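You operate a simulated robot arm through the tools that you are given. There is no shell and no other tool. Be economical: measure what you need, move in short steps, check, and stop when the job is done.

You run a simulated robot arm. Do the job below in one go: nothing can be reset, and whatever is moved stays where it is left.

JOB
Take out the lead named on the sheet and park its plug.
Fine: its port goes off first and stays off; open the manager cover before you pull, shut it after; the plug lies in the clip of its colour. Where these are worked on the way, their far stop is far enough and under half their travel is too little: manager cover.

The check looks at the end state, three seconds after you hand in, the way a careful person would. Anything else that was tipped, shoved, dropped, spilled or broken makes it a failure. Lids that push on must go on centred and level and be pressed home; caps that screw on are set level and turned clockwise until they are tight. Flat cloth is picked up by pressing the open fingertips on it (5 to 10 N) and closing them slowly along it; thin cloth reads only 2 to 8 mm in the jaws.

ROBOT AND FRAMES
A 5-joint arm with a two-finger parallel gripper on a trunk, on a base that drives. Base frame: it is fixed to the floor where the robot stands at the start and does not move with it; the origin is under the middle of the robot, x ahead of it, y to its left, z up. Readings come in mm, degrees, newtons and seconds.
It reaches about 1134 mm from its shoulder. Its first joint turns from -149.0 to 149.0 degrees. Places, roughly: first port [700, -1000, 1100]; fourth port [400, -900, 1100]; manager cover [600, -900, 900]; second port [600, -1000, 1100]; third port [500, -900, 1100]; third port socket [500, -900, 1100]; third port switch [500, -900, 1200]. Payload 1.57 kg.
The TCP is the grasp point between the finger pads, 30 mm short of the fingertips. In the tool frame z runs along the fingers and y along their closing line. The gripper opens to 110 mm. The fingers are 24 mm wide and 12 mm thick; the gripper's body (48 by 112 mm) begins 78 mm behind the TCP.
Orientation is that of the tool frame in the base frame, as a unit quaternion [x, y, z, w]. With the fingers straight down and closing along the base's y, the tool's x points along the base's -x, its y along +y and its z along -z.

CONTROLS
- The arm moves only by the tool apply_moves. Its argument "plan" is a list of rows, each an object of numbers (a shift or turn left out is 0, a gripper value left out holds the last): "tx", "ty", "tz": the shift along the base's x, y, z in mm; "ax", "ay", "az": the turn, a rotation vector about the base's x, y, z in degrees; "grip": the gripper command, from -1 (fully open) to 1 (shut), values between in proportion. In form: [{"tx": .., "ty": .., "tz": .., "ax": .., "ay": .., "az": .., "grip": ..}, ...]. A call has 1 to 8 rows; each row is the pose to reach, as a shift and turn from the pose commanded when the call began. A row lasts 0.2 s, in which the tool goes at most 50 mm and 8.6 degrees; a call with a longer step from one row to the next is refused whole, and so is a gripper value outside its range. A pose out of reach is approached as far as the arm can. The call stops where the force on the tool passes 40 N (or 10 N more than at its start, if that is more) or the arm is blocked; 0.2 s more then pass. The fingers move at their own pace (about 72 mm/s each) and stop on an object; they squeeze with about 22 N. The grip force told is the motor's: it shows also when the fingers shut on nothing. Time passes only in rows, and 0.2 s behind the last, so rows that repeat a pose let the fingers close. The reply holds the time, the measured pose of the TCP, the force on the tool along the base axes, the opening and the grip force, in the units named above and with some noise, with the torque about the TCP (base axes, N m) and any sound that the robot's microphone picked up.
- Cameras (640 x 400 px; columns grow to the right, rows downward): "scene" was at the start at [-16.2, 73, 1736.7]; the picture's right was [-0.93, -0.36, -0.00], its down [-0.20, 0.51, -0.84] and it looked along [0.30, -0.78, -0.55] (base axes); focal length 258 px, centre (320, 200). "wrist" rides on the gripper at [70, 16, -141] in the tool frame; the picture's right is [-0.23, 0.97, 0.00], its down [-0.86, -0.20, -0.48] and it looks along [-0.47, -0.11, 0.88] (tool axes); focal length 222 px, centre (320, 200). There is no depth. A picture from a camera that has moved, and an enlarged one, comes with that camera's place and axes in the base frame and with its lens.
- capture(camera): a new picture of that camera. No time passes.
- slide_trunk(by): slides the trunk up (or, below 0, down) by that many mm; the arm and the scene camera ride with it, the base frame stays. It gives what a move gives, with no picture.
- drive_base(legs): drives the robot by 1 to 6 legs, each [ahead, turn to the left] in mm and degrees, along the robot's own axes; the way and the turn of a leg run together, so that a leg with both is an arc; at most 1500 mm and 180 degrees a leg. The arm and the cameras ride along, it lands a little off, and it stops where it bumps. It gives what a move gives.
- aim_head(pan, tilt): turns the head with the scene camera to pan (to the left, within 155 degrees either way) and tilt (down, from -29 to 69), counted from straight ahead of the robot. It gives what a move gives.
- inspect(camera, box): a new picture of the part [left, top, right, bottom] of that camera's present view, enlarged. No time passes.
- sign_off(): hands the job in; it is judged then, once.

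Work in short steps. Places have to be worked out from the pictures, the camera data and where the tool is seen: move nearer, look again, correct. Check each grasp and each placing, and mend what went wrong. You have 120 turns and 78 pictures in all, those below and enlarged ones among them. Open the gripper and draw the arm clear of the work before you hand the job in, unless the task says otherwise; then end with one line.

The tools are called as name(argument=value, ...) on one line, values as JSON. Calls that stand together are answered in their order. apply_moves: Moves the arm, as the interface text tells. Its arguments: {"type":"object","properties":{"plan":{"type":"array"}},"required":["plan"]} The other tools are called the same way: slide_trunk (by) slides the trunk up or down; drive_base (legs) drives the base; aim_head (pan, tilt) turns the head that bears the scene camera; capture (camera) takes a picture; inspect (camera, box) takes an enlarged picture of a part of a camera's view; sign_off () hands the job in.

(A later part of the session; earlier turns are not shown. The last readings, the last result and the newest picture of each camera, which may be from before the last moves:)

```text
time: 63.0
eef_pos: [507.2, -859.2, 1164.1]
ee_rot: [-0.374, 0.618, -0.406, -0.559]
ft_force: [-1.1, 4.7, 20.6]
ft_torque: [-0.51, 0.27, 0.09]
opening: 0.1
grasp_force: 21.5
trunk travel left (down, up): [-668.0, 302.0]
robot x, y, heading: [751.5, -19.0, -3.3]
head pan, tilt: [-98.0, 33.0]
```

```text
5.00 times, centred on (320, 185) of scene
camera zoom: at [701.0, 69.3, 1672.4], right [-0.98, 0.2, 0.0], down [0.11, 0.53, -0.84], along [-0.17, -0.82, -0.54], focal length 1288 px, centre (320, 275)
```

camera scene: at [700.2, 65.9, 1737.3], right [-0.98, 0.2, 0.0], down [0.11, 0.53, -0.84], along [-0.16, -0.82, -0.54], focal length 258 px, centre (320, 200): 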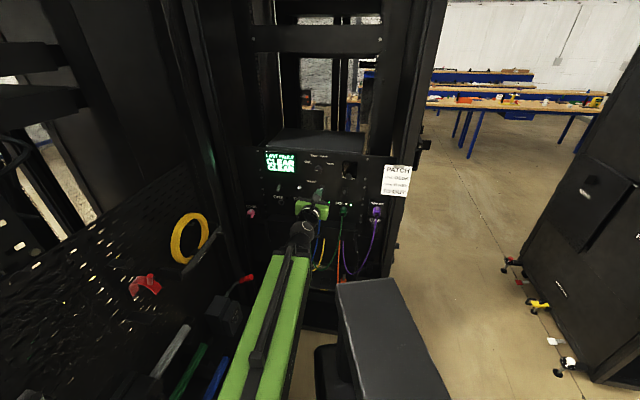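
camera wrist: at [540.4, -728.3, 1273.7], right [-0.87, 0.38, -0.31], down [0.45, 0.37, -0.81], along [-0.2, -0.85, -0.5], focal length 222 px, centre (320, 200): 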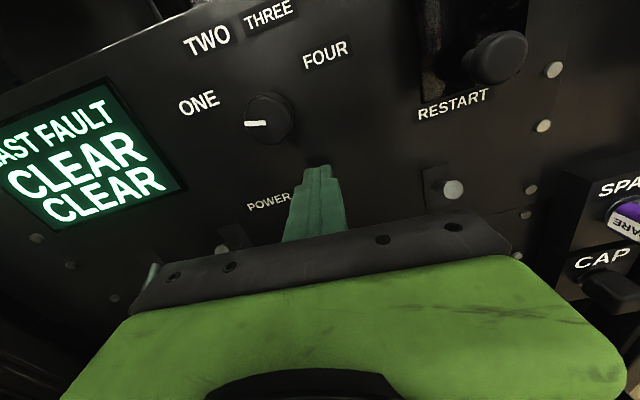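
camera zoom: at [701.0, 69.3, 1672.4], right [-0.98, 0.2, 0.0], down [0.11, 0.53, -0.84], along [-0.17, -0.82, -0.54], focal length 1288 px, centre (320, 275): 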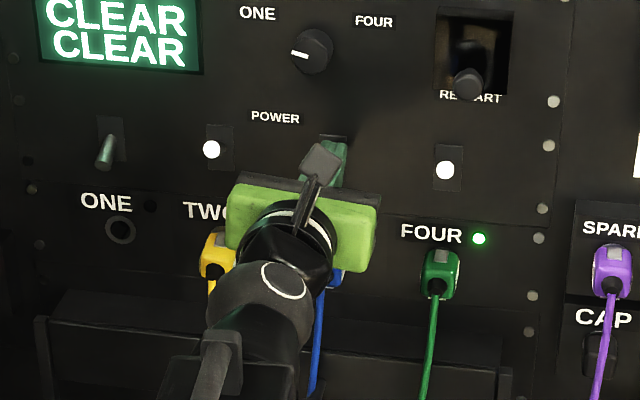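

20 N now resists the push. I rise and check the toggle and its LED.

slide_trunk(by=37)

apply_moves(plan=[{"tx": 16, "ty": 37}, {"tx": 32, "ty": 74}])

slide_trunk(by=70)

capture(camera="wrist")

inspect(camera="scene", box=[270, 145, 370, 225])

```text
time: 63.8
eef_pos: [507.0, -863.0, 1198.9]
ee_rot: [-0.375, 0.619, -0.406, -0.559]
ft_force: [0.5, 0.4, -0.3]
ft_torque: [-0.04, -0.03, 0.02]
opening: 0.0
grasp_force: 21.2
trunk travel left (down, up): [-705.0, 265.0]
robot x, y, heading: [749.6, -18.5, -3.4]
head pan, tilt: [-98.0, 33.0]
```

```text
time: 64.4
eef_pos: [538.7, -788.6, 1199.5]
ee_rot: [-0.376, 0.618, -0.407, -0.558]
ft_force: [0.1, 1.3, -0.4]
ft_torque: [0.02, 0.0, 0.01]
opening: 0.0
grasp_force: 21.8
trunk travel left (down, up): [-705.0, 265.0]
robot x, y, heading: [754.6, -15.8, -3.5]
head pan, tilt: [-98.0, 33.0]
```

```text
time: 65.5
eef_pos: [539.2, -788.4, 1268.7]
ee_rot: [-0.375, 0.619, -0.405, -0.559]
ft_force: [0.4, 0.2, -0.4]
ft_torque: [-0.01, -0.02, 0.02]
opening: 0.1
grasp_force: 21.0
trunk travel left (down, up): [-775.0, 195.0]
robot x, y, heading: [753.5, -16.6, -3.4]
head pan, tilt: [-98.0, 33.0]
```

```text
45 pictures are left
camera wrist: at [572.1, -654.0, 1343.8], right [-0.87, 0.38, -0.31], down [0.45, 0.37, -0.81], along [-0.2, -0.85, -0.5], focal length 222 px, centre (320, 200)
```

wrist: 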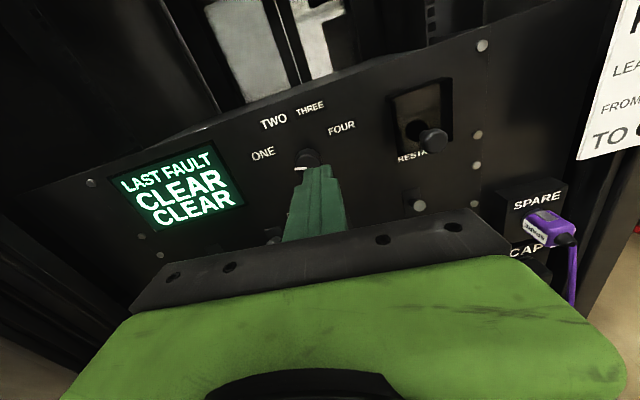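

```text
5.00 times, centred on (320, 185) of scene
camera zoom: at [700.1, 65.9, 1779.3], right [-0.98, 0.2, 0.0], down [0.11, 0.53, -0.84], along [-0.16, -0.82, -0.54], focal length 1288 px, centre (320, 275)
```

zoom: 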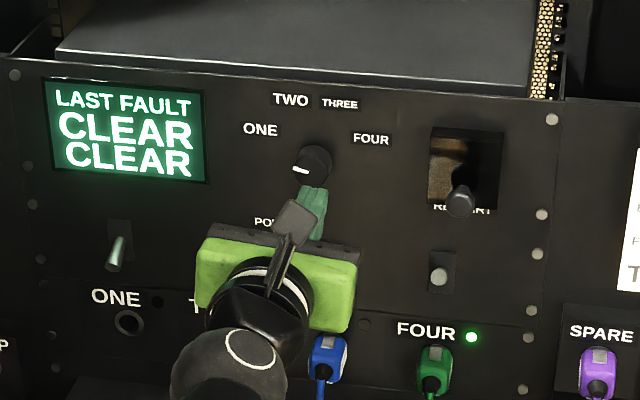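

The LED of THREE is dark now: port off. Next the manager cover: I draw back, lower the trunk and look at it.

apply_moves(plan=[{"tx": 18, "ty": 43}, {"tx": 36, "ty": 86}])

slide_trunk(by=-230)

capture(camera="wrist")

inspect(camera="scene", box=[240, 130, 400, 250])

```text
time: 66.1
eef_pos: [559.0, -742.7, 1267.8]
ee_rot: [-0.374, 0.62, -0.405, -0.559]
ft_force: [-0.1, 0.7, -0.2]
ft_torque: [-0.02, 0.0, -0.01]
opening: 0.0
grasp_force: 21.1
out of reach, approached as far as the arm can: row 2
trunk travel left (down, up): [-775.0, 195.0]
robot x, y, heading: [752.1, -16.8, -3.0]
head pan, tilt: [-98.0, 33.0]
```

```text
time: 68.5
eef_pos: [559.3, -741.4, 1039.9]
ee_rot: [-0.374, 0.619, -0.405, -0.559]
ft_force: [0.1, 0.6, -1.2]
ft_torque: [-0.03, 0.0, 0.02]
opening: 0.0
grasp_force: 20.8
trunk travel left (down, up): [-545.0, 425.0]
robot x, y, heading: [754.1, -18.6, -3.3]
head pan, tilt: [-98.0, 33.0]
```

```text
43 pictures are left
camera wrist: at [592.9, -606.7, 1113.8], right [-0.87, 0.38, -0.31], down [0.45, 0.37, -0.81], along [-0.2, -0.85, -0.5], focal length 222 px, centre (320, 200)
```

wrist: 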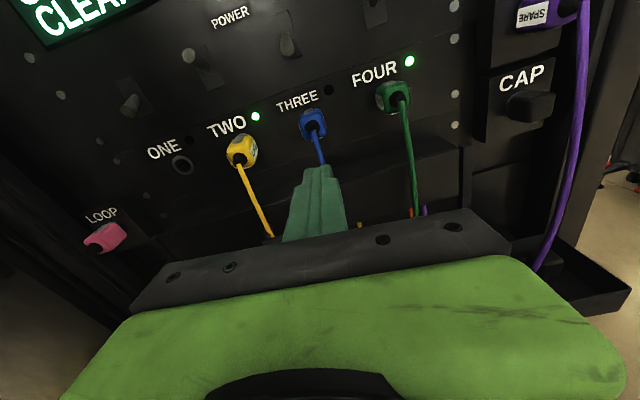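

```text
3.33 times, centred on (320, 190) of scene
camera zoom: at [700.3, 65.9, 1549.3], right [-0.98, 0.2, 0.0], down [0.11, 0.53, -0.84], along [-0.16, -0.82, -0.54], focal length 859 px, centre (320, 233)
```

zoom: 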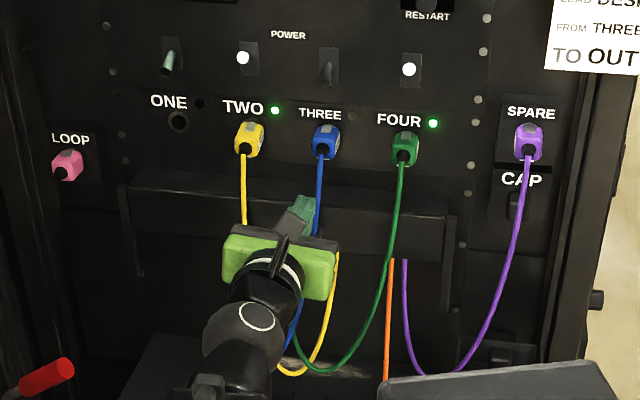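

Port THREE confirmed off (toggle down, LED dark). I move the tool aside to see the cover and its handle closely.

apply_moves(plan=[{"tx": -45, "ty": 19}, {"tx": -90, "ty": 38}, {"tx": -135, "ty": 57}, {"tx": -180, "ty": 76}])

inspect(camera="scene", box=[255, 165, 365, 235])

capture(camera="wrist")

```text
time: 69.5
eef_pos: [441.6, -703.5, 1040.1]
ee_rot: [-0.346, 0.633, -0.379, -0.579]
ft_force: [-0.8, 0.5, -0.1]
ft_torque: [0.01, -0.01, 0.03]
opening: 0.0
grasp_force: 21.4
out of reach, approached as far as the arm can: row 1, 2, 3, 4
trunk travel left (down, up): [-545.0, 425.0]
robot x, y, heading: [752.2, -19.2, -3.2]
head pan, tilt: [-98.0, 33.0]
```

```text
5.71 times, centred on (310, 200) of scene
camera zoom: at [700.3, 65.9, 1549.3], right [-0.98, 0.2, 0.0], down [0.11, 0.53, -0.84], along [-0.16, -0.82, -0.54], focal length 1472 px, centre (377, 200)
```

zoom: 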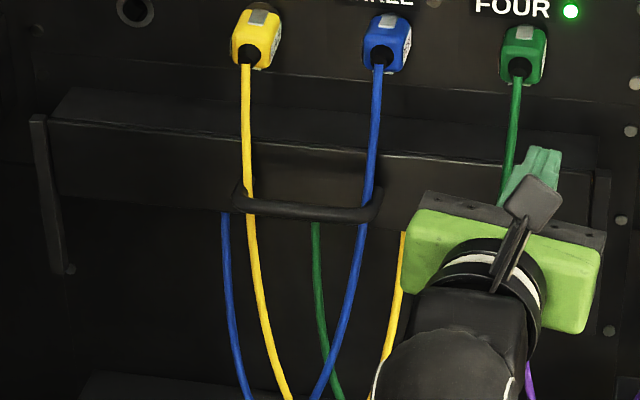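

```text
40 pictures are left
camera wrist: at [487.3, -570.4, 1114.1], right [-0.83, 0.46, -0.31], down [0.48, 0.33, -0.81], along [-0.27, -0.83, -0.49], focal length 222 px, centre (320, 200)
```

wrist: 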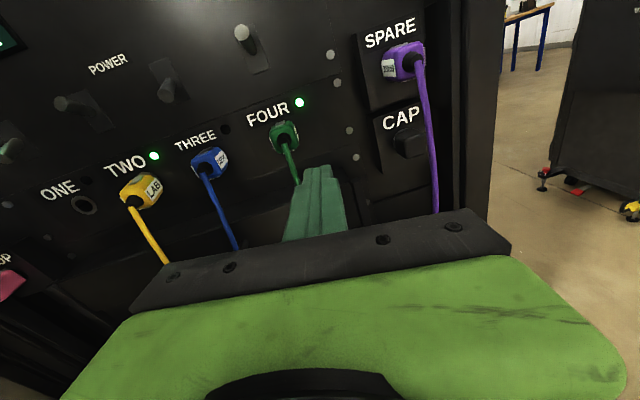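

I enlarge the handle further to see how leads pass it.

inspect(camera="scene", box=[285, 180, 335, 215])

inspect(camera="scene", box=[252, 175, 302, 220])

```text
11.43 times, centred on (310, 198) of scene
camera zoom: at [700.3, 65.9, 1549.3], right [-0.98, 0.2, 0.0], down [0.11, 0.53, -0.84], along [-0.16, -0.82, -0.54], focal length 2944 px, centre (434, 229)
```

zoom: 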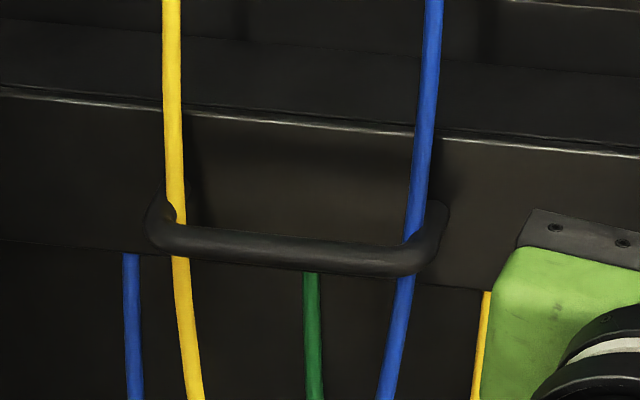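

```text
8.89 times, centred on (277, 198) of scene
camera zoom: at [700.3, 65.9, 1549.3], right [-0.98, 0.2, 0.0], down [0.11, 0.53, -0.84], along [-0.16, -0.82, -0.54], focal length 2290 px, centre (702, 222)
```

zoom: 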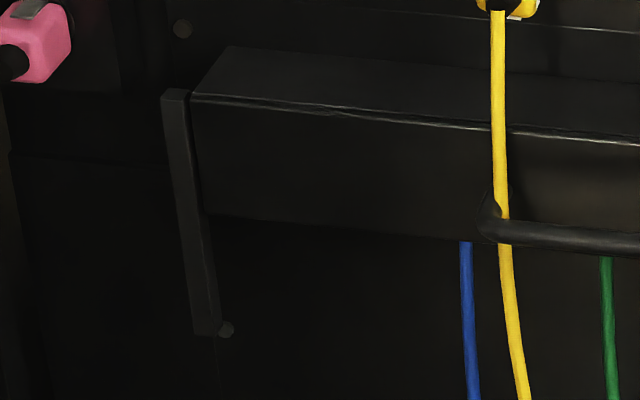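

The cover sits between vertical rails with stop pegs at their lower ends: it slides down. The handle bar is at about (580,-821,964), with yellow and blue leads near its ends. I'll push the bar's middle down with closed fingertips; first align in front.

apply_moves(plan=[{"tx": 42, "ty": -11}, {"tx": 84, "ty": -22}, {"tx": 126, "ty": -34}, {"tx": 169, "ty": -46}])

slide_trunk(by=-42)

capture(camera="wrist")

```text
time: 70.5
eef_pos: [610.9, -748.9, 1039.6]
ee_rot: [-0.346, 0.634, -0.379, -0.578]
ft_force: [0.3, 0.3, -0.2]
ft_torque: [0.02, 0.0, 0.03]
opening: 0.1
grasp_force: 21.1
out of reach, approached as far as the arm can: row 2, 3
trunk travel left (down, up): [-545.0, 425.0]
robot x, y, heading: [749.0, -18.7, -3.4]
head pan, tilt: [-98.0, 33.0]
```

```text
time: 71.4
eef_pos: [609.2, -748.5, 998.2]
ee_rot: [-0.346, 0.634, -0.38, -0.577]
ft_force: [0.8, 0.4, 0.5]
ft_torque: [-0.03, -0.02, 0.0]
opening: 0.0
grasp_force: 21.5
trunk travel left (down, up): [-503.0, 467.0]
robot x, y, heading: [754.2, -15.5, -3.3]
head pan, tilt: [-98.0, 33.0]
```

```text
37 pictures are left
camera wrist: at [656.0, -616.8, 1072.1], right [-0.83, 0.46, -0.31], down [0.48, 0.33, -0.81], along [-0.27, -0.82, -0.49], focal length 222 px, centre (320, 200)
```

wrist: 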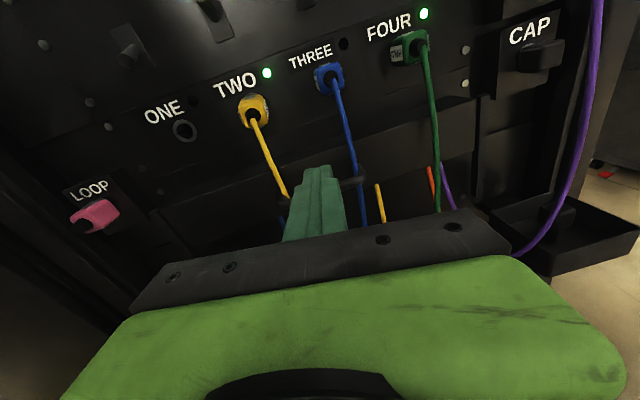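

The fingertips are aligned between the yellow and blue leads, above the bar. I move in.

apply_moves(plan=[{"tx": -9, "ty": -28}, {"tx": -18, "ty": -55}])

capture(camera="wrist")

inspect(camera="scene", box=[265, 150, 365, 220])

```text
time: 72.0
eef_pos: [591.9, -803.9, 997.4]
ee_rot: [-0.346, 0.635, -0.379, -0.578]
ft_force: [0.5, 0.0, 0.2]
ft_torque: [-0.02, 0.02, 0.01]
opening: 0.0
grasp_force: 20.8
trunk travel left (down, up): [-503.0, 467.0]
robot x, y, heading: [754.3, -16.1, -3.2]
head pan, tilt: [-98.0, 33.0]
```

```text
36 pictures are left
camera wrist: at [637.5, -672.7, 1072.0], right [-0.83, 0.46, -0.31], down [0.48, 0.33, -0.81], along [-0.27, -0.82, -0.49], focal length 222 px, centre (320, 200)
```

wrist: 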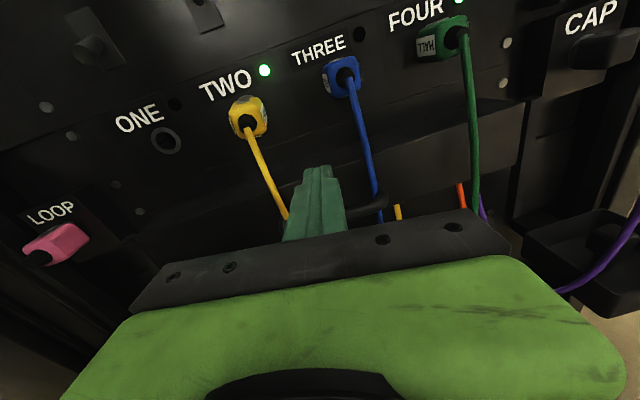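

```text
5.71 times, centred on (315, 185) of scene
camera zoom: at [700.3, 65.8, 1507.3], right [-0.98, 0.2, 0.0], down [0.11, 0.53, -0.84], along [-0.16, -0.82, -0.54], focal length 1472 px, centre (349, 286)
```

zoom: 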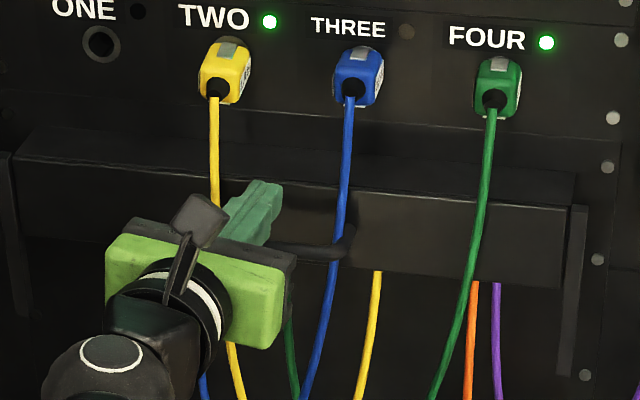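

Fingertips sit above the bar. I push down by the trunk.

slide_trunk(by=-22)

slide_trunk(by=-15)

inspect(camera="scene", box=[265, 140, 365, 210])

```text
time: 72.7
eef_pos: [592.0, -803.2, 974.4]
ee_rot: [-0.346, 0.635, -0.379, -0.577]
ft_force: [0.4, 0.0, 0.2]
ft_torque: [0.04, -0.04, 0.02]
opening: 0.0
grasp_force: 21.5
trunk travel left (down, up): [-481.0, 489.0]
robot x, y, heading: [753.6, -17.9, -3.2]
head pan, tilt: [-98.0, 33.0]
```

```text
time: 73.3
eef_pos: [591.6, -805.1, 958.6]
ee_rot: [-0.346, 0.635, -0.38, -0.577]
ft_force: [0.1, -0.8, -0.1]
ft_torque: [0.0, -0.01, -0.01]
opening: 0.0
grasp_force: 21.2
trunk travel left (down, up): [-466.0, 504.0]
robot x, y, heading: [752.9, -17.0, -3.2]
head pan, tilt: [-98.0, 33.0]
```

```text
5.71 times, centred on (315, 175) of scene
camera zoom: at [700.3, 65.9, 1470.2], right [-0.98, 0.2, 0.0], down [0.11, 0.53, -0.84], along [-0.16, -0.82, -0.54], focal length 1472 px, centre (349, 343)
```

zoom: 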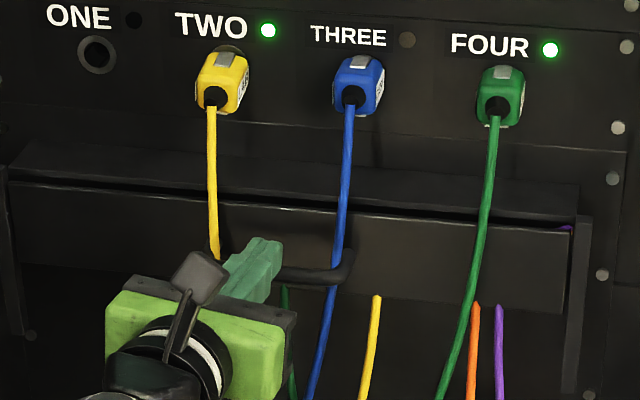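

The cover front slides down, as a gap opens at its top. I continue down to the stop.

slide_trunk(by=-20)

slide_trunk(by=-15)

slide_trunk(by=-12)

inspect(camera="scene", box=[255, 130, 365, 210])

```text
time: 74.0
eef_pos: [591.6, -803.9, 940.9]
ee_rot: [-0.346, 0.634, -0.379, -0.578]
ft_force: [0.5, 0.3, -0.2]
ft_torque: [-0.02, 0.03, -0.04]
opening: 0.0
grasp_force: 21.6
trunk travel left (down, up): [-446.0, 524.0]
robot x, y, heading: [755.0, -17.5, -3.3]
head pan, tilt: [-98.0, 33.0]
```

```text
time: 74.6
eef_pos: [591.1, -804.4, 924.7]
ee_rot: [-0.347, 0.634, -0.379, -0.579]
ft_force: [-0.3, 0.1, 0.0]
ft_torque: [0.02, -0.04, -0.02]
opening: 0.0
grasp_force: 21.5
trunk travel left (down, up): [-431.0, 539.0]
robot x, y, heading: [751.0, -22.0, -3.1]
head pan, tilt: [-98.0, 33.0]
```

```text
time: 75.2
eef_pos: [591.4, -803.8, 912.4]
ee_rot: [-0.346, 0.634, -0.379, -0.578]
ft_force: [1.5, -0.1, 0.0]
ft_torque: [-0.01, 0.0, 0.01]
opening: 0.0
grasp_force: 21.8
trunk travel left (down, up): [-419.0, 551.0]
robot x, y, heading: [750.9, -18.5, -3.0]
head pan, tilt: [-98.0, 33.0]
```

```text
5.00 times, centred on (310, 170) of scene
camera zoom: at [700.3, 65.9, 1423.2], right [-0.98, 0.2, 0.0], down [0.11, 0.53, -0.84], along [-0.16, -0.82, -0.54], focal length 1288 px, centre (370, 350)
```

zoom: 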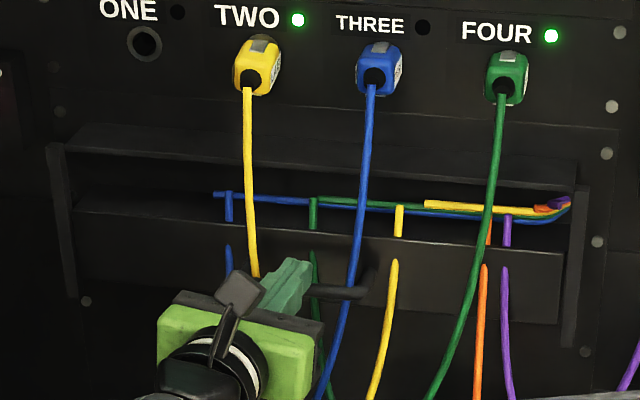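

The manager is opening, showing the leads inside. Further down until the stop.

slide_trunk(by=-12)

slide_trunk(by=-8)

slide_trunk(by=-8)

```text
time: 75.8
eef_pos: [592.2, -805.0, 902.1]
ee_rot: [-0.347, 0.634, -0.379, -0.578]
ft_force: [0.9, -0.2, -0.1]
ft_torque: [-0.01, 0.01, 0.03]
opening: 0.0
grasp_force: 21.3
trunk travel left (down, up): [-407.0, 563.0]
robot x, y, heading: [759.4, -18.6, -3.3]
head pan, tilt: [-98.0, 33.0]
```

```text
time: 76.4
eef_pos: [592.8, -802.9, 895.3]
ee_rot: [-0.346, 0.634, -0.379, -0.579]
ft_force: [2.9, 6.3, 25.9]
ft_torque: [-0.51, 0.44, 0.16]
opening: 0.1
grasp_force: 20.8
trunk travel left (down, up): [-399.0, 571.0]
robot x, y, heading: [756.7, -18.2, -3.3]
head pan, tilt: [-98.0, 33.0]
```

```text
time: 76.7
eef_pos: [592.3, -800.6, 894.5]
ee_rot: [-0.346, 0.633, -0.379, -0.58]
ft_force: [4.5, 17.8, 27.6]
ft_torque: [-0.39, 0.47, 0.19]
opening: 0.0
grasp_force: 21.1
trunk travel left (down, up): [-397.0, 573.0]
robot x, y, heading: [752.0, -17.8, -3.3]
head pan, tilt: [-98.0, 33.0]
stopped: the force on the tool passed its limit at 48 N (the readings are from after the stop); the commanded pose is now the measured one
```

The cover is at its lower stop (TCP ≈ 895). I release, draw back and rise to plug height.

slide_trunk(by=12)

apply_moves(plan=[{"tx": 12, "ty": 28}, {"tx": 24, "ty": 56}])

slide_trunk(by=150)

apply_moves(plan=[{"tx": -35, "ty": -5, "az": 2, "grip": -0.1}, {"tx": -70, "ty": -10, "az": 5, "grip": -0.1}, {"tx": -70, "ty": -10, "az": 5, "grip": -0.1}])

capture(camera="wrist")

inspect(camera="scene", box=[255, 160, 365, 240])

```text
time: 77.3
eef_pos: [591.7, -804.5, 903.2]
ee_rot: [-0.347, 0.634, -0.38, -0.577]
ft_force: [0.8, 0.1, -0.5]
ft_torque: [0.0, 0.03, 0.03]
opening: 0.1
grasp_force: 21.7
trunk travel left (down, up): [-409.0, 561.0]
robot x, y, heading: [751.2, -19.5, -3.2]
head pan, tilt: [-98.0, 33.0]
```

```text
time: 77.9
eef_pos: [615.6, -749.1, 903.4]
ee_rot: [-0.347, 0.634, -0.379, -0.578]
ft_force: [-1.3, -0.4, 0.4]
ft_torque: [0.0, 0.05, -0.01]
opening: 0.1
grasp_force: 21.5
trunk travel left (down, up): [-409.0, 561.0]
robot x, y, heading: [753.2, -22.6, -3.5]
head pan, tilt: [-98.0, 33.0]
```

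```text
time: 79.7
eef_pos: [616.6, -750.6, 1053.8]
ee_rot: [-0.346, 0.634, -0.379, -0.578]
ft_force: [0.2, 0.3, -0.6]
ft_torque: [0.03, -0.01, 0.02]
opening: 0.0
grasp_force: 22.0
trunk travel left (down, up): [-559.0, 411.0]
robot x, y, heading: [753.6, -18.7, -3.2]
head pan, tilt: [-98.0, 33.0]
```

```text
time: 80.5
eef_pos: [544.8, -759.2, 1053.6]
ee_rot: [-0.374, 0.618, -0.405, -0.561]
ft_force: [-0.5, 0.6, -1.0]
ft_torque: [0.0, 0.0, -0.02]
opening: 60.5
grasp_force: 0.1
trunk travel left (down, up): [-559.0, 411.0]
robot x, y, heading: [753.2, -18.8, -3.3]
head pan, tilt: [-98.0, 33.0]
```

```text
32 pictures are left
camera wrist: at [579.9, -624.3, 1128.4], right [-0.87, 0.39, -0.3], down [0.45, 0.37, -0.81], along [-0.2, -0.85, -0.49], focal length 222 px, centre (320, 200)
```

wrist: 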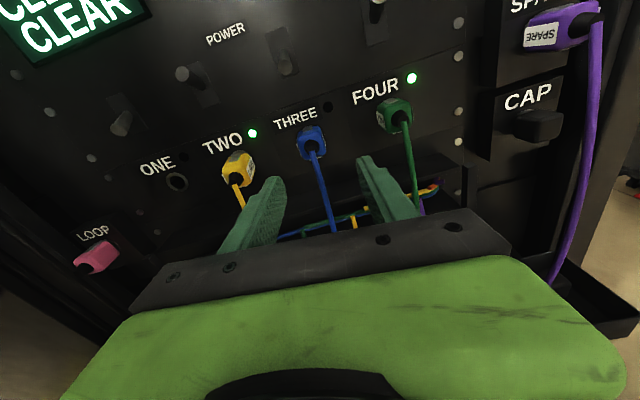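

```text
5.00 times, centred on (310, 200) of scene
camera zoom: at [700.1, 65.9, 1563.5], right [-0.98, 0.2, 0.0], down [0.11, 0.53, -0.84], along [-0.16, -0.82, -0.54], focal length 1288 px, centre (370, 200)
```

zoom: 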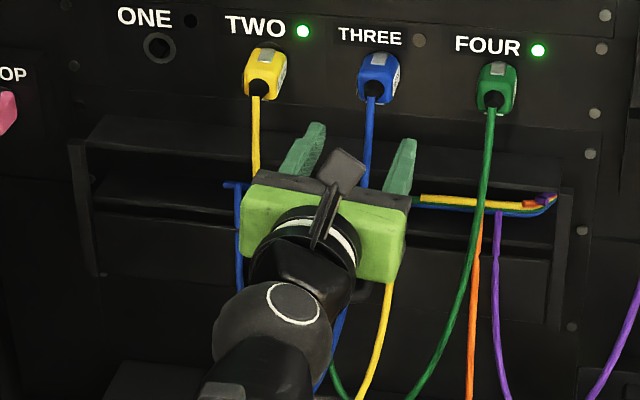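

The plug re-measures at (500,-887,1056), the fingers straddle it. I move in most of the way and check.

apply_moves(plan=[{"tx": 0, "ty": -25}, {"tx": -12, "ty": -55}, {"tx": -27, "ty": -86}])

capture(camera="wrist")

```text
time: 81.3
eef_pos: [518.9, -845.2, 1052.7]
ee_rot: [-0.374, 0.618, -0.404, -0.561]
ft_force: [-0.2, -0.5, 0.4]
ft_torque: [0.01, 0.02, 0.02]
opening: 60.4
grasp_force: 0.0
trunk travel left (down, up): [-559.0, 411.0]
robot x, y, heading: [753.1, -17.7, -3.4]
head pan, tilt: [-98.0, 33.0]
```

```text
30 pictures are left
camera wrist: at [553.7, -710.6, 1128.3], right [-0.87, 0.39, -0.3], down [0.45, 0.37, -0.81], along [-0.2, -0.85, -0.49], focal length 222 px, centre (320, 200)
```

wrist: 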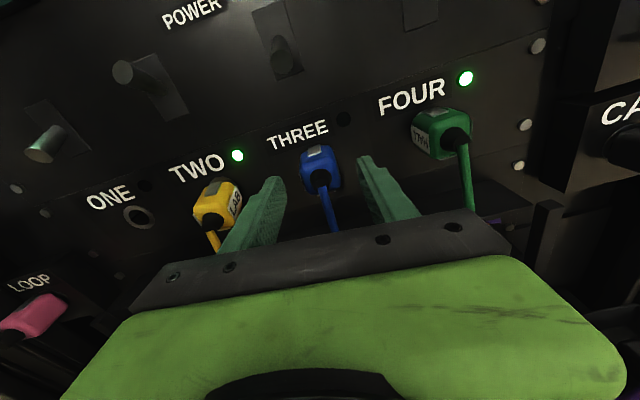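

Centred. I raise 5 mm, move in the last 24 mm and close on the plug.

slide_trunk(by=5)

apply_moves(plan=[{"tx": -5, "ty": -11}, {"tx": -9, "ty": -22}, {"tx": -9, "ty": -22, "grip": 0.4}, {"tx": -9, "ty": -22, "grip": 1}, {"tx": -9, "ty": -22, "grip": 1}, {"tx": -9, "ty": -22, "grip": 1}])

capture(camera="wrist")

```text
time: 81.8
eef_pos: [519.0, -846.1, 1058.8]
ee_rot: [-0.373, 0.618, -0.403, -0.562]
ft_force: [0.6, 0.6, -0.2]
ft_torque: [0.03, -0.01, -0.01]
opening: 60.5
grasp_force: 0.0
trunk travel left (down, up): [-564.0, 406.0]
robot x, y, heading: [751.0, -15.7, -3.6]
head pan, tilt: [-98.0, 33.0]
```

```text
time: 83.2
eef_pos: [510.5, -867.5, 1057.8]
ee_rot: [-0.374, 0.619, -0.404, -0.561]
ft_force: [-1.8, 3.3, -0.1]
ft_torque: [-0.03, -0.05, -0.17]
opening: 29.6
grasp_force: 22.9
trunk travel left (down, up): [-564.0, 406.0]
robot x, y, heading: [751.8, -17.4, -3.4]
head pan, tilt: [-98.0, 33.0]
```

```text
29 pictures are left
camera wrist: at [544.8, -731.6, 1133.4], right [-0.87, 0.39, -0.3], down [0.45, 0.37, -0.81], along [-0.2, -0.85, -0.49], focal length 222 px, centre (320, 200)
```

wrist: 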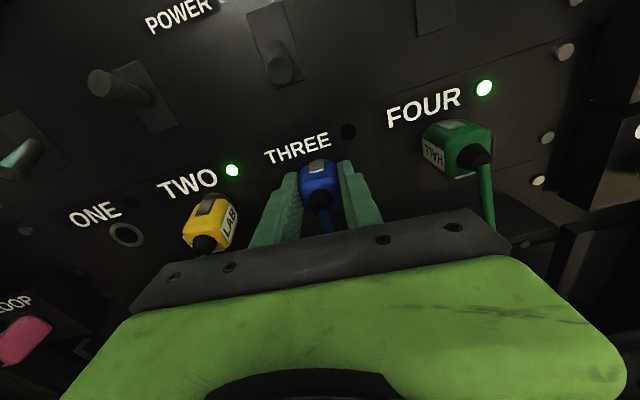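

Gripped (29.6 mm). I pull straight out along the panel normal.

apply_moves(plan=[{"tx": 4, "ty": 9.2}, {"tx": 8, "ty": 18.4}, {"tx": 16, "ty": 37}, {"tx": 24, "ty": 55}])

```text
time: 84.2
eef_pos: [535.5, -811.6, 1058.0]
ee_rot: [-0.375, 0.618, -0.403, -0.561]
ft_force: [0.4, 0.6, 0.4]
ft_torque: [0.0, 0.01, 0.03]
opening: 29.6
grasp_force: 22.0
trunk travel left (down, up): [-564.0, 406.0]
robot x, y, heading: [756.1, -15.5, -3.6]
head pan, tilt: [-98.0, 33.0]
```

The plug came out. Now I study the clips and how the orange plug is parked.

inspect(camera="scene", box=[255, 235, 375, 315])

inspect(camera="scene", box=[240, 160, 360, 240])

```text
5.00 times, centred on (315, 275) of scene
camera zoom: at [700.3, 66.0, 1568.6], right [-0.98, 0.2, 0.0], down [0.11, 0.53, -0.84], along [-0.16, -0.82, -0.54], focal length 1288 px, centre (345, -175)
```

zoom: 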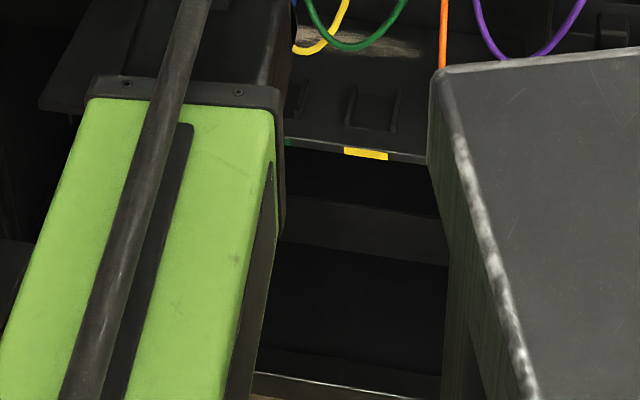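

```text
5.00 times, centred on (300, 200) of scene
camera zoom: at [700.3, 66.0, 1568.6], right [-0.98, 0.2, 0.0], down [0.11, 0.53, -0.84], along [-0.16, -0.82, -0.54], focal length 1288 px, centre (420, 200)
```

zoom: 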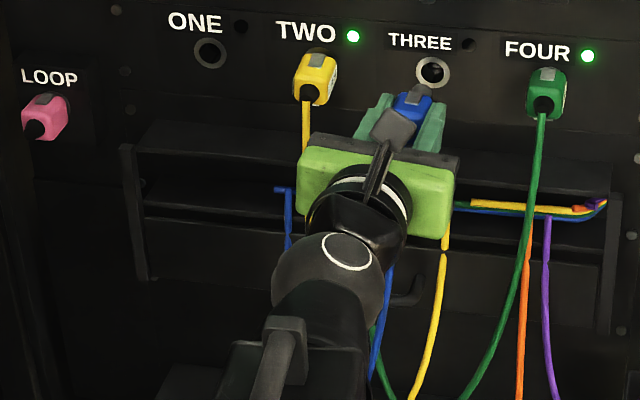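

Clips are pairs of low walls; the orange plug lies between them pointing at the panel, cable toward the front — just as I hold mine. The blue clip should be near t=937 along the panel, ≈(667,-828,~720). I retreat, shift left and lower for a look.

apply_moves(plan=[{"tx": 16, "ty": 38}, {"tx": 36, "ty": 85}, {"tx": 76, "ty": 70}, {"tx": 116, "ty": 54}, {"tx": 154, "ty": 38}])

slide_trunk(by=-225)

capture(camera="wrist")

```text
refused: row 2 steps farther than a row can; nothing moved
```

```text
time: 85.8
eef_pos: [534.6, -810.0, 893.8]
ee_rot: [-0.375, 0.615, -0.41, -0.56]
ft_force: [-0.1, 11.9, 33.5]
ft_torque: [-0.14, -0.43, 0.17]
opening: 29.5
grasp_force: 22.6
trunk travel left (down, up): [-396.0, 574.0]
robot x, y, heading: [752.8, -14.7, -3.4]
head pan, tilt: [-98.0, 33.0]
stopped: the force on the tool passed its limit at 262 N (the readings are from after the stop); the commanded pose is now the measured one
```

```text
26 pictures are left
camera wrist: at [568.4, -674.1, 967.6], right [-0.87, 0.38, -0.31], down [0.45, 0.37, -0.82], along [-0.19, -0.85, -0.49], focal length 222 px, centre (320, 200)
```

wrist: 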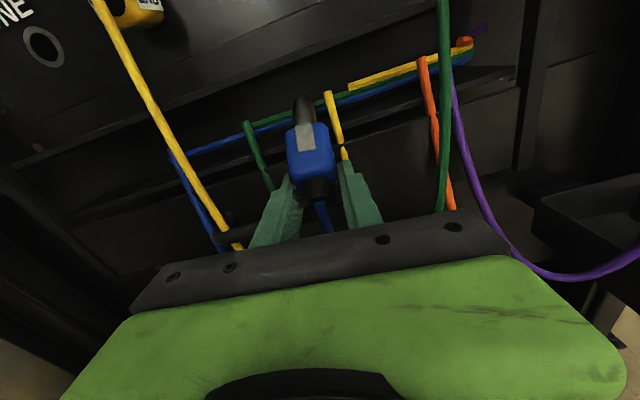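

My refused row let the trunk slide prematurely and the fingers came onto the cover's handle. I go back up and inspect for damage.

slide_trunk(by=60)

apply_moves(plan=[{"tx": 16, "ty": 38}, {"tx": 32, "ty": 76}, {"tx": 38, "ty": 88}])

capture(camera="wrist")

inspect(camera="scene", box=[240, 140, 380, 240])

```text
time: 86.8
eef_pos: [534.6, -813.1, 951.2]
ee_rot: [-0.374, 0.617, -0.408, -0.559]
ft_force: [0.0, -0.1, -0.8]
ft_torque: [-0.01, 0.01, 0.01]
opening: 29.6
grasp_force: 21.4
trunk travel left (down, up): [-456.0, 514.0]
robot x, y, heading: [756.1, -18.7, -3.4]
head pan, tilt: [-98.0, 33.0]
```

```text
time: 87.6
eef_pos: [564.4, -743.8, 951.9]
ee_rot: [-0.374, 0.617, -0.409, -0.559]
ft_force: [0.6, -0.5, -1.6]
ft_torque: [0.02, -0.01, 0.0]
opening: 29.5
grasp_force: 22.1
out of reach, approached as far as the arm can: row 2, 3
trunk travel left (down, up): [-456.0, 514.0]
robot x, y, heading: [752.2, -19.5, -3.2]
head pan, tilt: [-98.0, 33.0]
```

```text
25 pictures are left
camera wrist: at [598.0, -607.7, 1025.3], right [-0.87, 0.38, -0.31], down [0.45, 0.37, -0.82], along [-0.19, -0.85, -0.49], focal length 222 px, centre (320, 200)
```

wrist: 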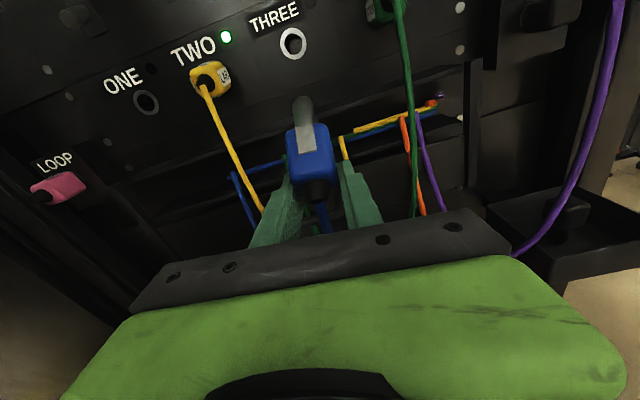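

```text
4.00 times, centred on (310, 190) of scene
camera zoom: at [700.3, 66.0, 1460.1], right [-0.98, 0.2, 0.0], down [0.11, 0.53, -0.84], along [-0.16, -0.82, -0.54], focal length 1030 px, centre (360, 240)
```

zoom: 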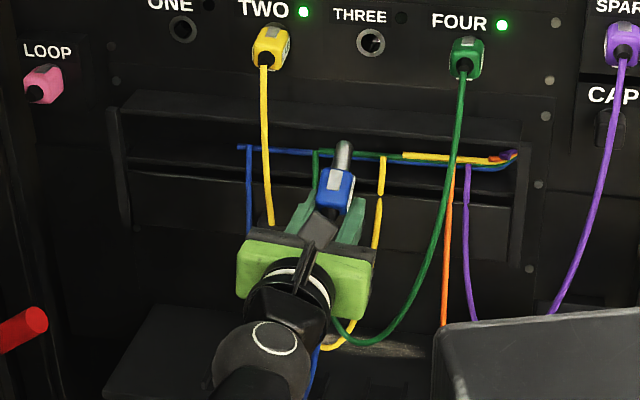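

Nothing is broken, but the plug got pitched nose-up about 45° in the grip (nose ≈ (545,-789,1009), body ≈ (559,-760,975)). Tilting the tool 45° down will level it again and suits laying it in the clip. First I shift left to the blue clip's column.

apply_moves(plan=[{"tx": 41, "ty": -12}, {"tx": 82, "ty": -24}, {"tx": 124, "ty": -36}])

apply_moves(plan=[{"ax": 6.9, "ay": -2.9, "tz": -20, "tx": 4, "ty": 8}, {"ax": 13.8, "ay": -5.9, "tz": -42, "tx": 8, "ty": 16}, {"ax": 20.7, "ay": -8.8, "tz": -66, "tx": 12, "ty": 24}, {"ax": 27.6, "ay": -11.7, "tz": -92, "tx": 15, "ty": 32}, {"ax": 34.5, "ay": -14.6, "tz": -122, "tx": 17, "ty": 38}, {"ax": 41.4, "ay": -17.6, "tz": -155, "tx": 19, "ty": 44}])

capture(camera="wrist")

inspect(camera="scene", box=[220, 160, 380, 280])

```text
time: 88.4
eef_pos: [689.0, -779.8, 952.0]
ee_rot: [-0.374, 0.617, -0.408, -0.56]
ft_force: [0.3, -0.3, -1.1]
ft_torque: [0.01, -0.02, 0.02]
opening: 29.8
grasp_force: 21.6
trunk travel left (down, up): [-456.0, 514.0]
robot x, y, heading: [752.8, -16.5, -3.4]
head pan, tilt: [-98.0, 33.0]
```

```text
time: 89.8
eef_pos: [707.3, -734.7, 785.6]
ee_rot: [-0.483, 0.797, -0.216, -0.292]
ft_force: [0.4, 0.0, -0.9]
ft_torque: [0.05, 0.01, 0.02]
opening: 29.6
grasp_force: 21.7
out of reach, approached as far as the arm can: row 1, 2, 3, 4, 5, 6
trunk travel left (down, up): [-456.0, 514.0]
robot x, y, heading: [749.4, -19.7, -3.2]
head pan, tilt: [-98.0, 33.0]
```

```text
23 pictures are left
camera wrist: at [705.1, -685.2, 936.0], right [-0.79, 0.58, -0.21], down [0.61, 0.76, -0.21], along [0.04, -0.3, -0.95], focal length 222 px, centre (320, 200)
```

wrist: 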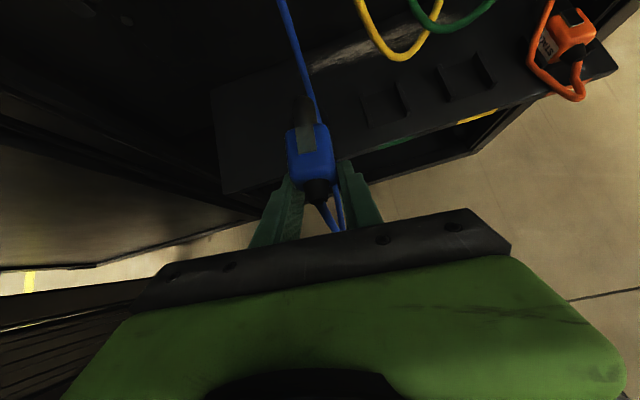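

```text
3.33 times, centred on (300, 220) of scene
camera zoom: at [700.3, 65.9, 1460.2], right [-0.98, 0.2, 0.0], down [0.11, 0.53, -0.84], along [-0.16, -0.82, -0.54], focal length 859 px, centre (387, 133)
```

zoom: 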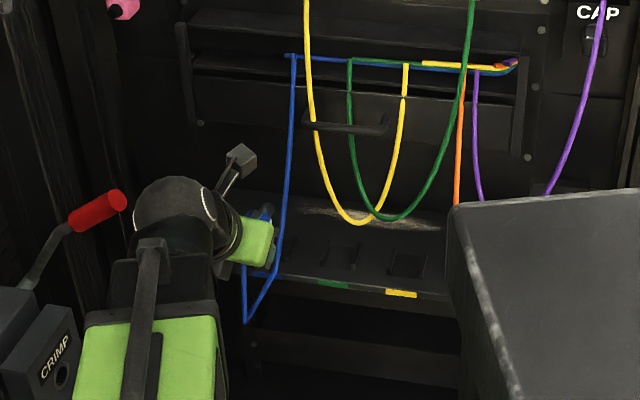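

The plug is now level and in front of the blue clip. I enlarge the clip row to judge wall height and how orange sits.

inspect(camera="wrist", box=[340, 0, 620, 160])

inspect(camera="scene", box=[280, 205, 350, 255])

```text
2.29 times, centred on (480, 80) of wrist
camera zoom: at [705.1, -685.2, 936.0], right [-0.79, 0.58, -0.21], down [0.61, 0.76, -0.21], along [0.04, -0.3, -0.95], focal length 508 px, centre (-46, 474)
```

zoom: 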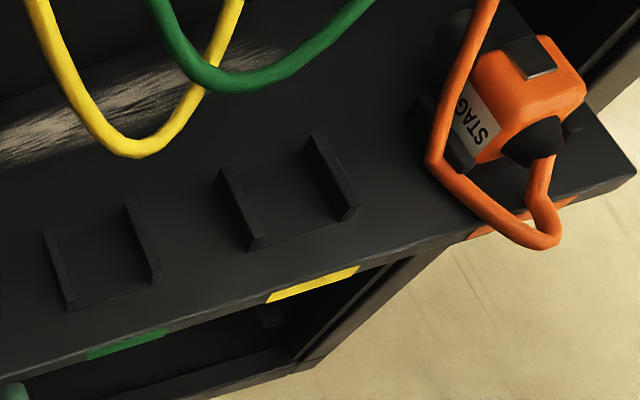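

```text
8.00 times, centred on (315, 230) of scene
camera zoom: at [700.3, 65.9, 1460.2], right [-0.98, 0.2, 0.0], down [0.11, 0.53, -0.84], along [-0.16, -0.82, -0.54], focal length 2061 px, centre (360, -40)
```

zoom: 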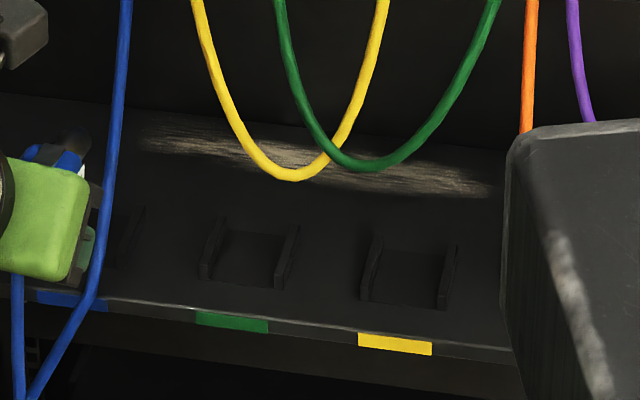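

Walls are ~14 mm high, ~50 mm long, shelf top at z≈697; blue clip centre ≈ (675,-841). I'll move the plug over the front of the blue clip at present height and check alignment.

apply_moves(plan=[{"tx": -4, "ty": -20}, {"tx": -8, "ty": -40}, {"tx": -11, "ty": -57}])

capture(camera="wrist")

inspect(camera="scene", box=[240, 190, 340, 260])

```text
time: 90.6
eef_pos: [695.4, -792.9, 785.3]
ee_rot: [-0.482, 0.797, -0.216, -0.293]
ft_force: [0.2, 0.9, -1.7]
ft_torque: [0.04, 0.02, 0.01]
opening: 29.4
grasp_force: 22.2
trunk travel left (down, up): [-456.0, 514.0]
robot x, y, heading: [752.7, -19.8, -3.1]
head pan, tilt: [-98.0, 33.0]
```

```text
19 pictures are left
camera wrist: at [694.0, -742.4, 936.2], right [-0.79, 0.58, -0.21], down [0.61, 0.76, -0.21], along [0.04, -0.3, -0.95], focal length 222 px, centre (320, 200)
```

wrist: 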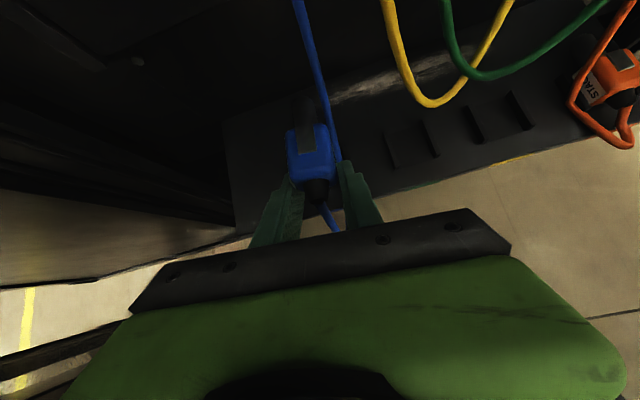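

```text
5.71 times, centred on (290, 225) of scene
camera zoom: at [700.3, 65.8, 1460.2], right [-0.98, 0.2, 0.0], down [0.11, 0.53, -0.84], along [-0.16, -0.82, -0.54], focal length 1472 px, centre (491, 57)
```

zoom: 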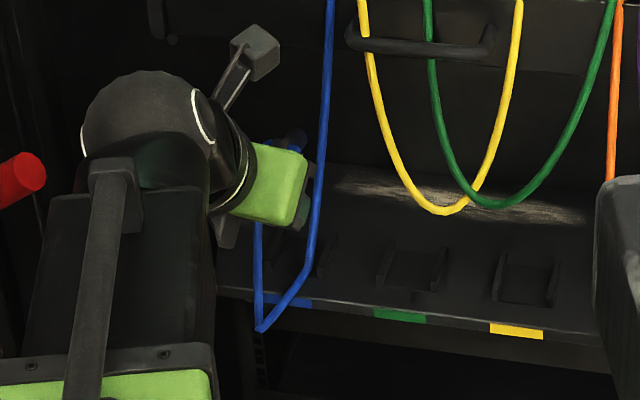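

By the wrist view the blue clip's column is ~5 mm to the right of the plug. I correct, and lower so that the fingertips almost reach the shelf.

apply_moves(plan=[{"tx": -4.6, "ty": 2}])

slide_trunk(by=-40)

slide_trunk(by=-12)

capture(camera="wrist")

```text
time: 91.0
eef_pos: [692.5, -790.8, 785.3]
ee_rot: [-0.482, 0.797, -0.217, -0.293]
ft_force: [-0.2, 0.9, -0.7]
ft_torque: [0.02, 0.01, 0.01]
opening: 29.5
grasp_force: 22.3
trunk travel left (down, up): [-456.0, 514.0]
robot x, y, heading: [750.9, -18.6, -3.3]
head pan, tilt: [-98.0, 33.0]
```

```text
time: 91.9
eef_pos: [692.8, -791.6, 746.1]
ee_rot: [-0.481, 0.797, -0.216, -0.294]
ft_force: [0.2, -0.5, 0.2]
ft_torque: [0.04, -0.01, 0.03]
opening: 29.5
grasp_force: 22.0
trunk travel left (down, up): [-416.0, 554.0]
robot x, y, heading: [754.8, -18.0, -3.4]
head pan, tilt: [-98.0, 33.0]
```

```text
time: 92.5
eef_pos: [691.8, -790.1, 733.3]
ee_rot: [-0.482, 0.797, -0.216, -0.293]
ft_force: [0.8, -0.2, -1.8]
ft_torque: [0.06, -0.03, 0.0]
opening: 29.7
grasp_force: 21.9
trunk travel left (down, up): [-404.0, 566.0]
robot x, y, heading: [751.1, -18.8, -3.3]
head pan, tilt: [-98.0, 33.0]
```

```text
17 pictures are left
camera wrist: at [689.5, -740.2, 884.2], right [-0.79, 0.58, -0.21], down [0.61, 0.76, -0.21], along [0.04, -0.3, -0.95], focal length 222 px, centre (320, 200)
```

wrist: 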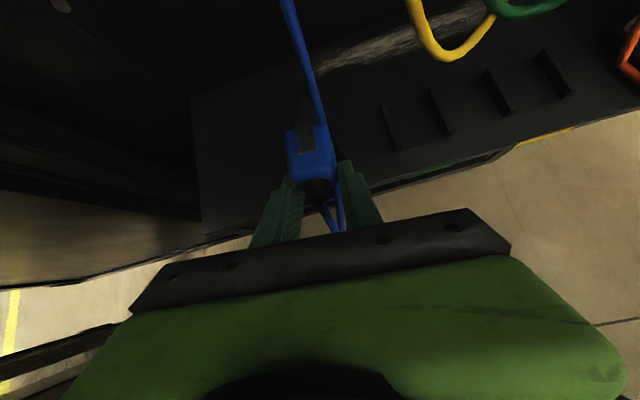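

The plug's column matches the extrapolated blue clip. I lower a few mm more, watching for contact.

slide_trunk(by=-5)

slide_trunk(by=-5)

slide_trunk(by=-5)

```text
time: 93.0
eef_pos: [692.7, -790.4, 728.7]
ee_rot: [-0.482, 0.797, -0.216, -0.293]
ft_force: [0.1, 0.6, -1.2]
ft_torque: [0.02, 0.0, 0.0]
opening: 29.6
grasp_force: 21.6
trunk travel left (down, up): [-399.0, 571.0]
robot x, y, heading: [747.5, -20.1, -3.2]
head pan, tilt: [-98.0, 33.0]
```

```text
time: 93.5
eef_pos: [692.2, -791.0, 724.6]
ee_rot: [-0.481, 0.797, -0.216, -0.294]
ft_force: [0.1, 0.3, -0.2]
ft_torque: [0.04, -0.02, -0.04]
opening: 29.5
grasp_force: 21.7
trunk travel left (down, up): [-394.0, 576.0]
robot x, y, heading: [751.5, -18.0, -3.3]
head pan, tilt: [-98.0, 33.0]
```

```text
time: 94.1
eef_pos: [692.6, -790.8, 720.4]
ee_rot: [-0.482, 0.796, -0.218, -0.296]
ft_force: [0.4, -5.8, 25.3]
ft_torque: [-0.26, 0.5, 0.11]
opening: 29.5
grasp_force: 21.8
trunk travel left (down, up): [-389.0, 581.0]
robot x, y, heading: [756.8, -16.2, -3.1]
head pan, tilt: [-98.0, 33.0]
```

Fingertips touch the shelf. I rise 2 mm and open slowly to let the plug settle.

slide_trunk(by=2)

apply_moves(plan=[{"grip": 0.4}, {"grip": 0.3}, {"grip": 0.2}, {"grip": 0.2}])

capture(camera="wrist")

```text
time: 94.6
eef_pos: [692.3, -791.2, 722.2]
ee_rot: [-0.482, 0.797, -0.217, -0.293]
ft_force: [-0.8, -4.4, 12.2]
ft_torque: [-0.15, 0.25, 0.02]
opening: 29.3
grasp_force: 22.1
trunk travel left (down, up): [-391.0, 579.0]
robot x, y, heading: [757.0, -19.5, -3.2]
head pan, tilt: [-98.0, 33.0]
```

```text
time: 95.6
eef_pos: [692.4, -789.6, 722.0]
ee_rot: [-0.481, 0.798, -0.216, -0.293]
ft_force: [9.6, -2.6, 12.9]
ft_torque: [-0.08, -0.05, 0.03]
opening: 34.5
grasp_force: 0.1
trunk travel left (down, up): [-391.0, 579.0]
robot x, y, heading: [752.8, -16.0, -3.5]
head pan, tilt: [-98.0, 33.0]
```

```text
16 pictures are left
camera wrist: at [690.3, -739.5, 871.8], right [-0.79, 0.58, -0.21], down [0.61, 0.76, -0.21], along [0.04, -0.3, -0.95], focal length 222 px, centre (320, 200)
```

wrist: 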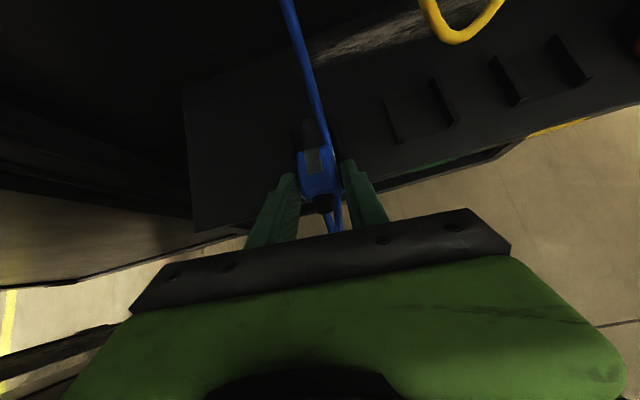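

The plug has settled lower, and the fingers stopped at 34.5 mm. I zoom in.

inspect(camera="wrist", box=[230, 80, 430, 230])

```text
2.67 times, centred on (330, 155) of wrist
camera zoom: at [690.3, -739.5, 871.8], right [-0.79, 0.58, -0.21], down [0.61, 0.76, -0.21], along [0.04, -0.3, -0.95], focal length 592 px, centre (293, 320)
```

zoom: 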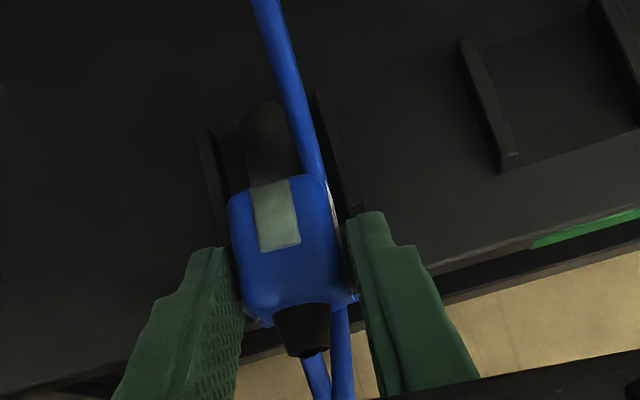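

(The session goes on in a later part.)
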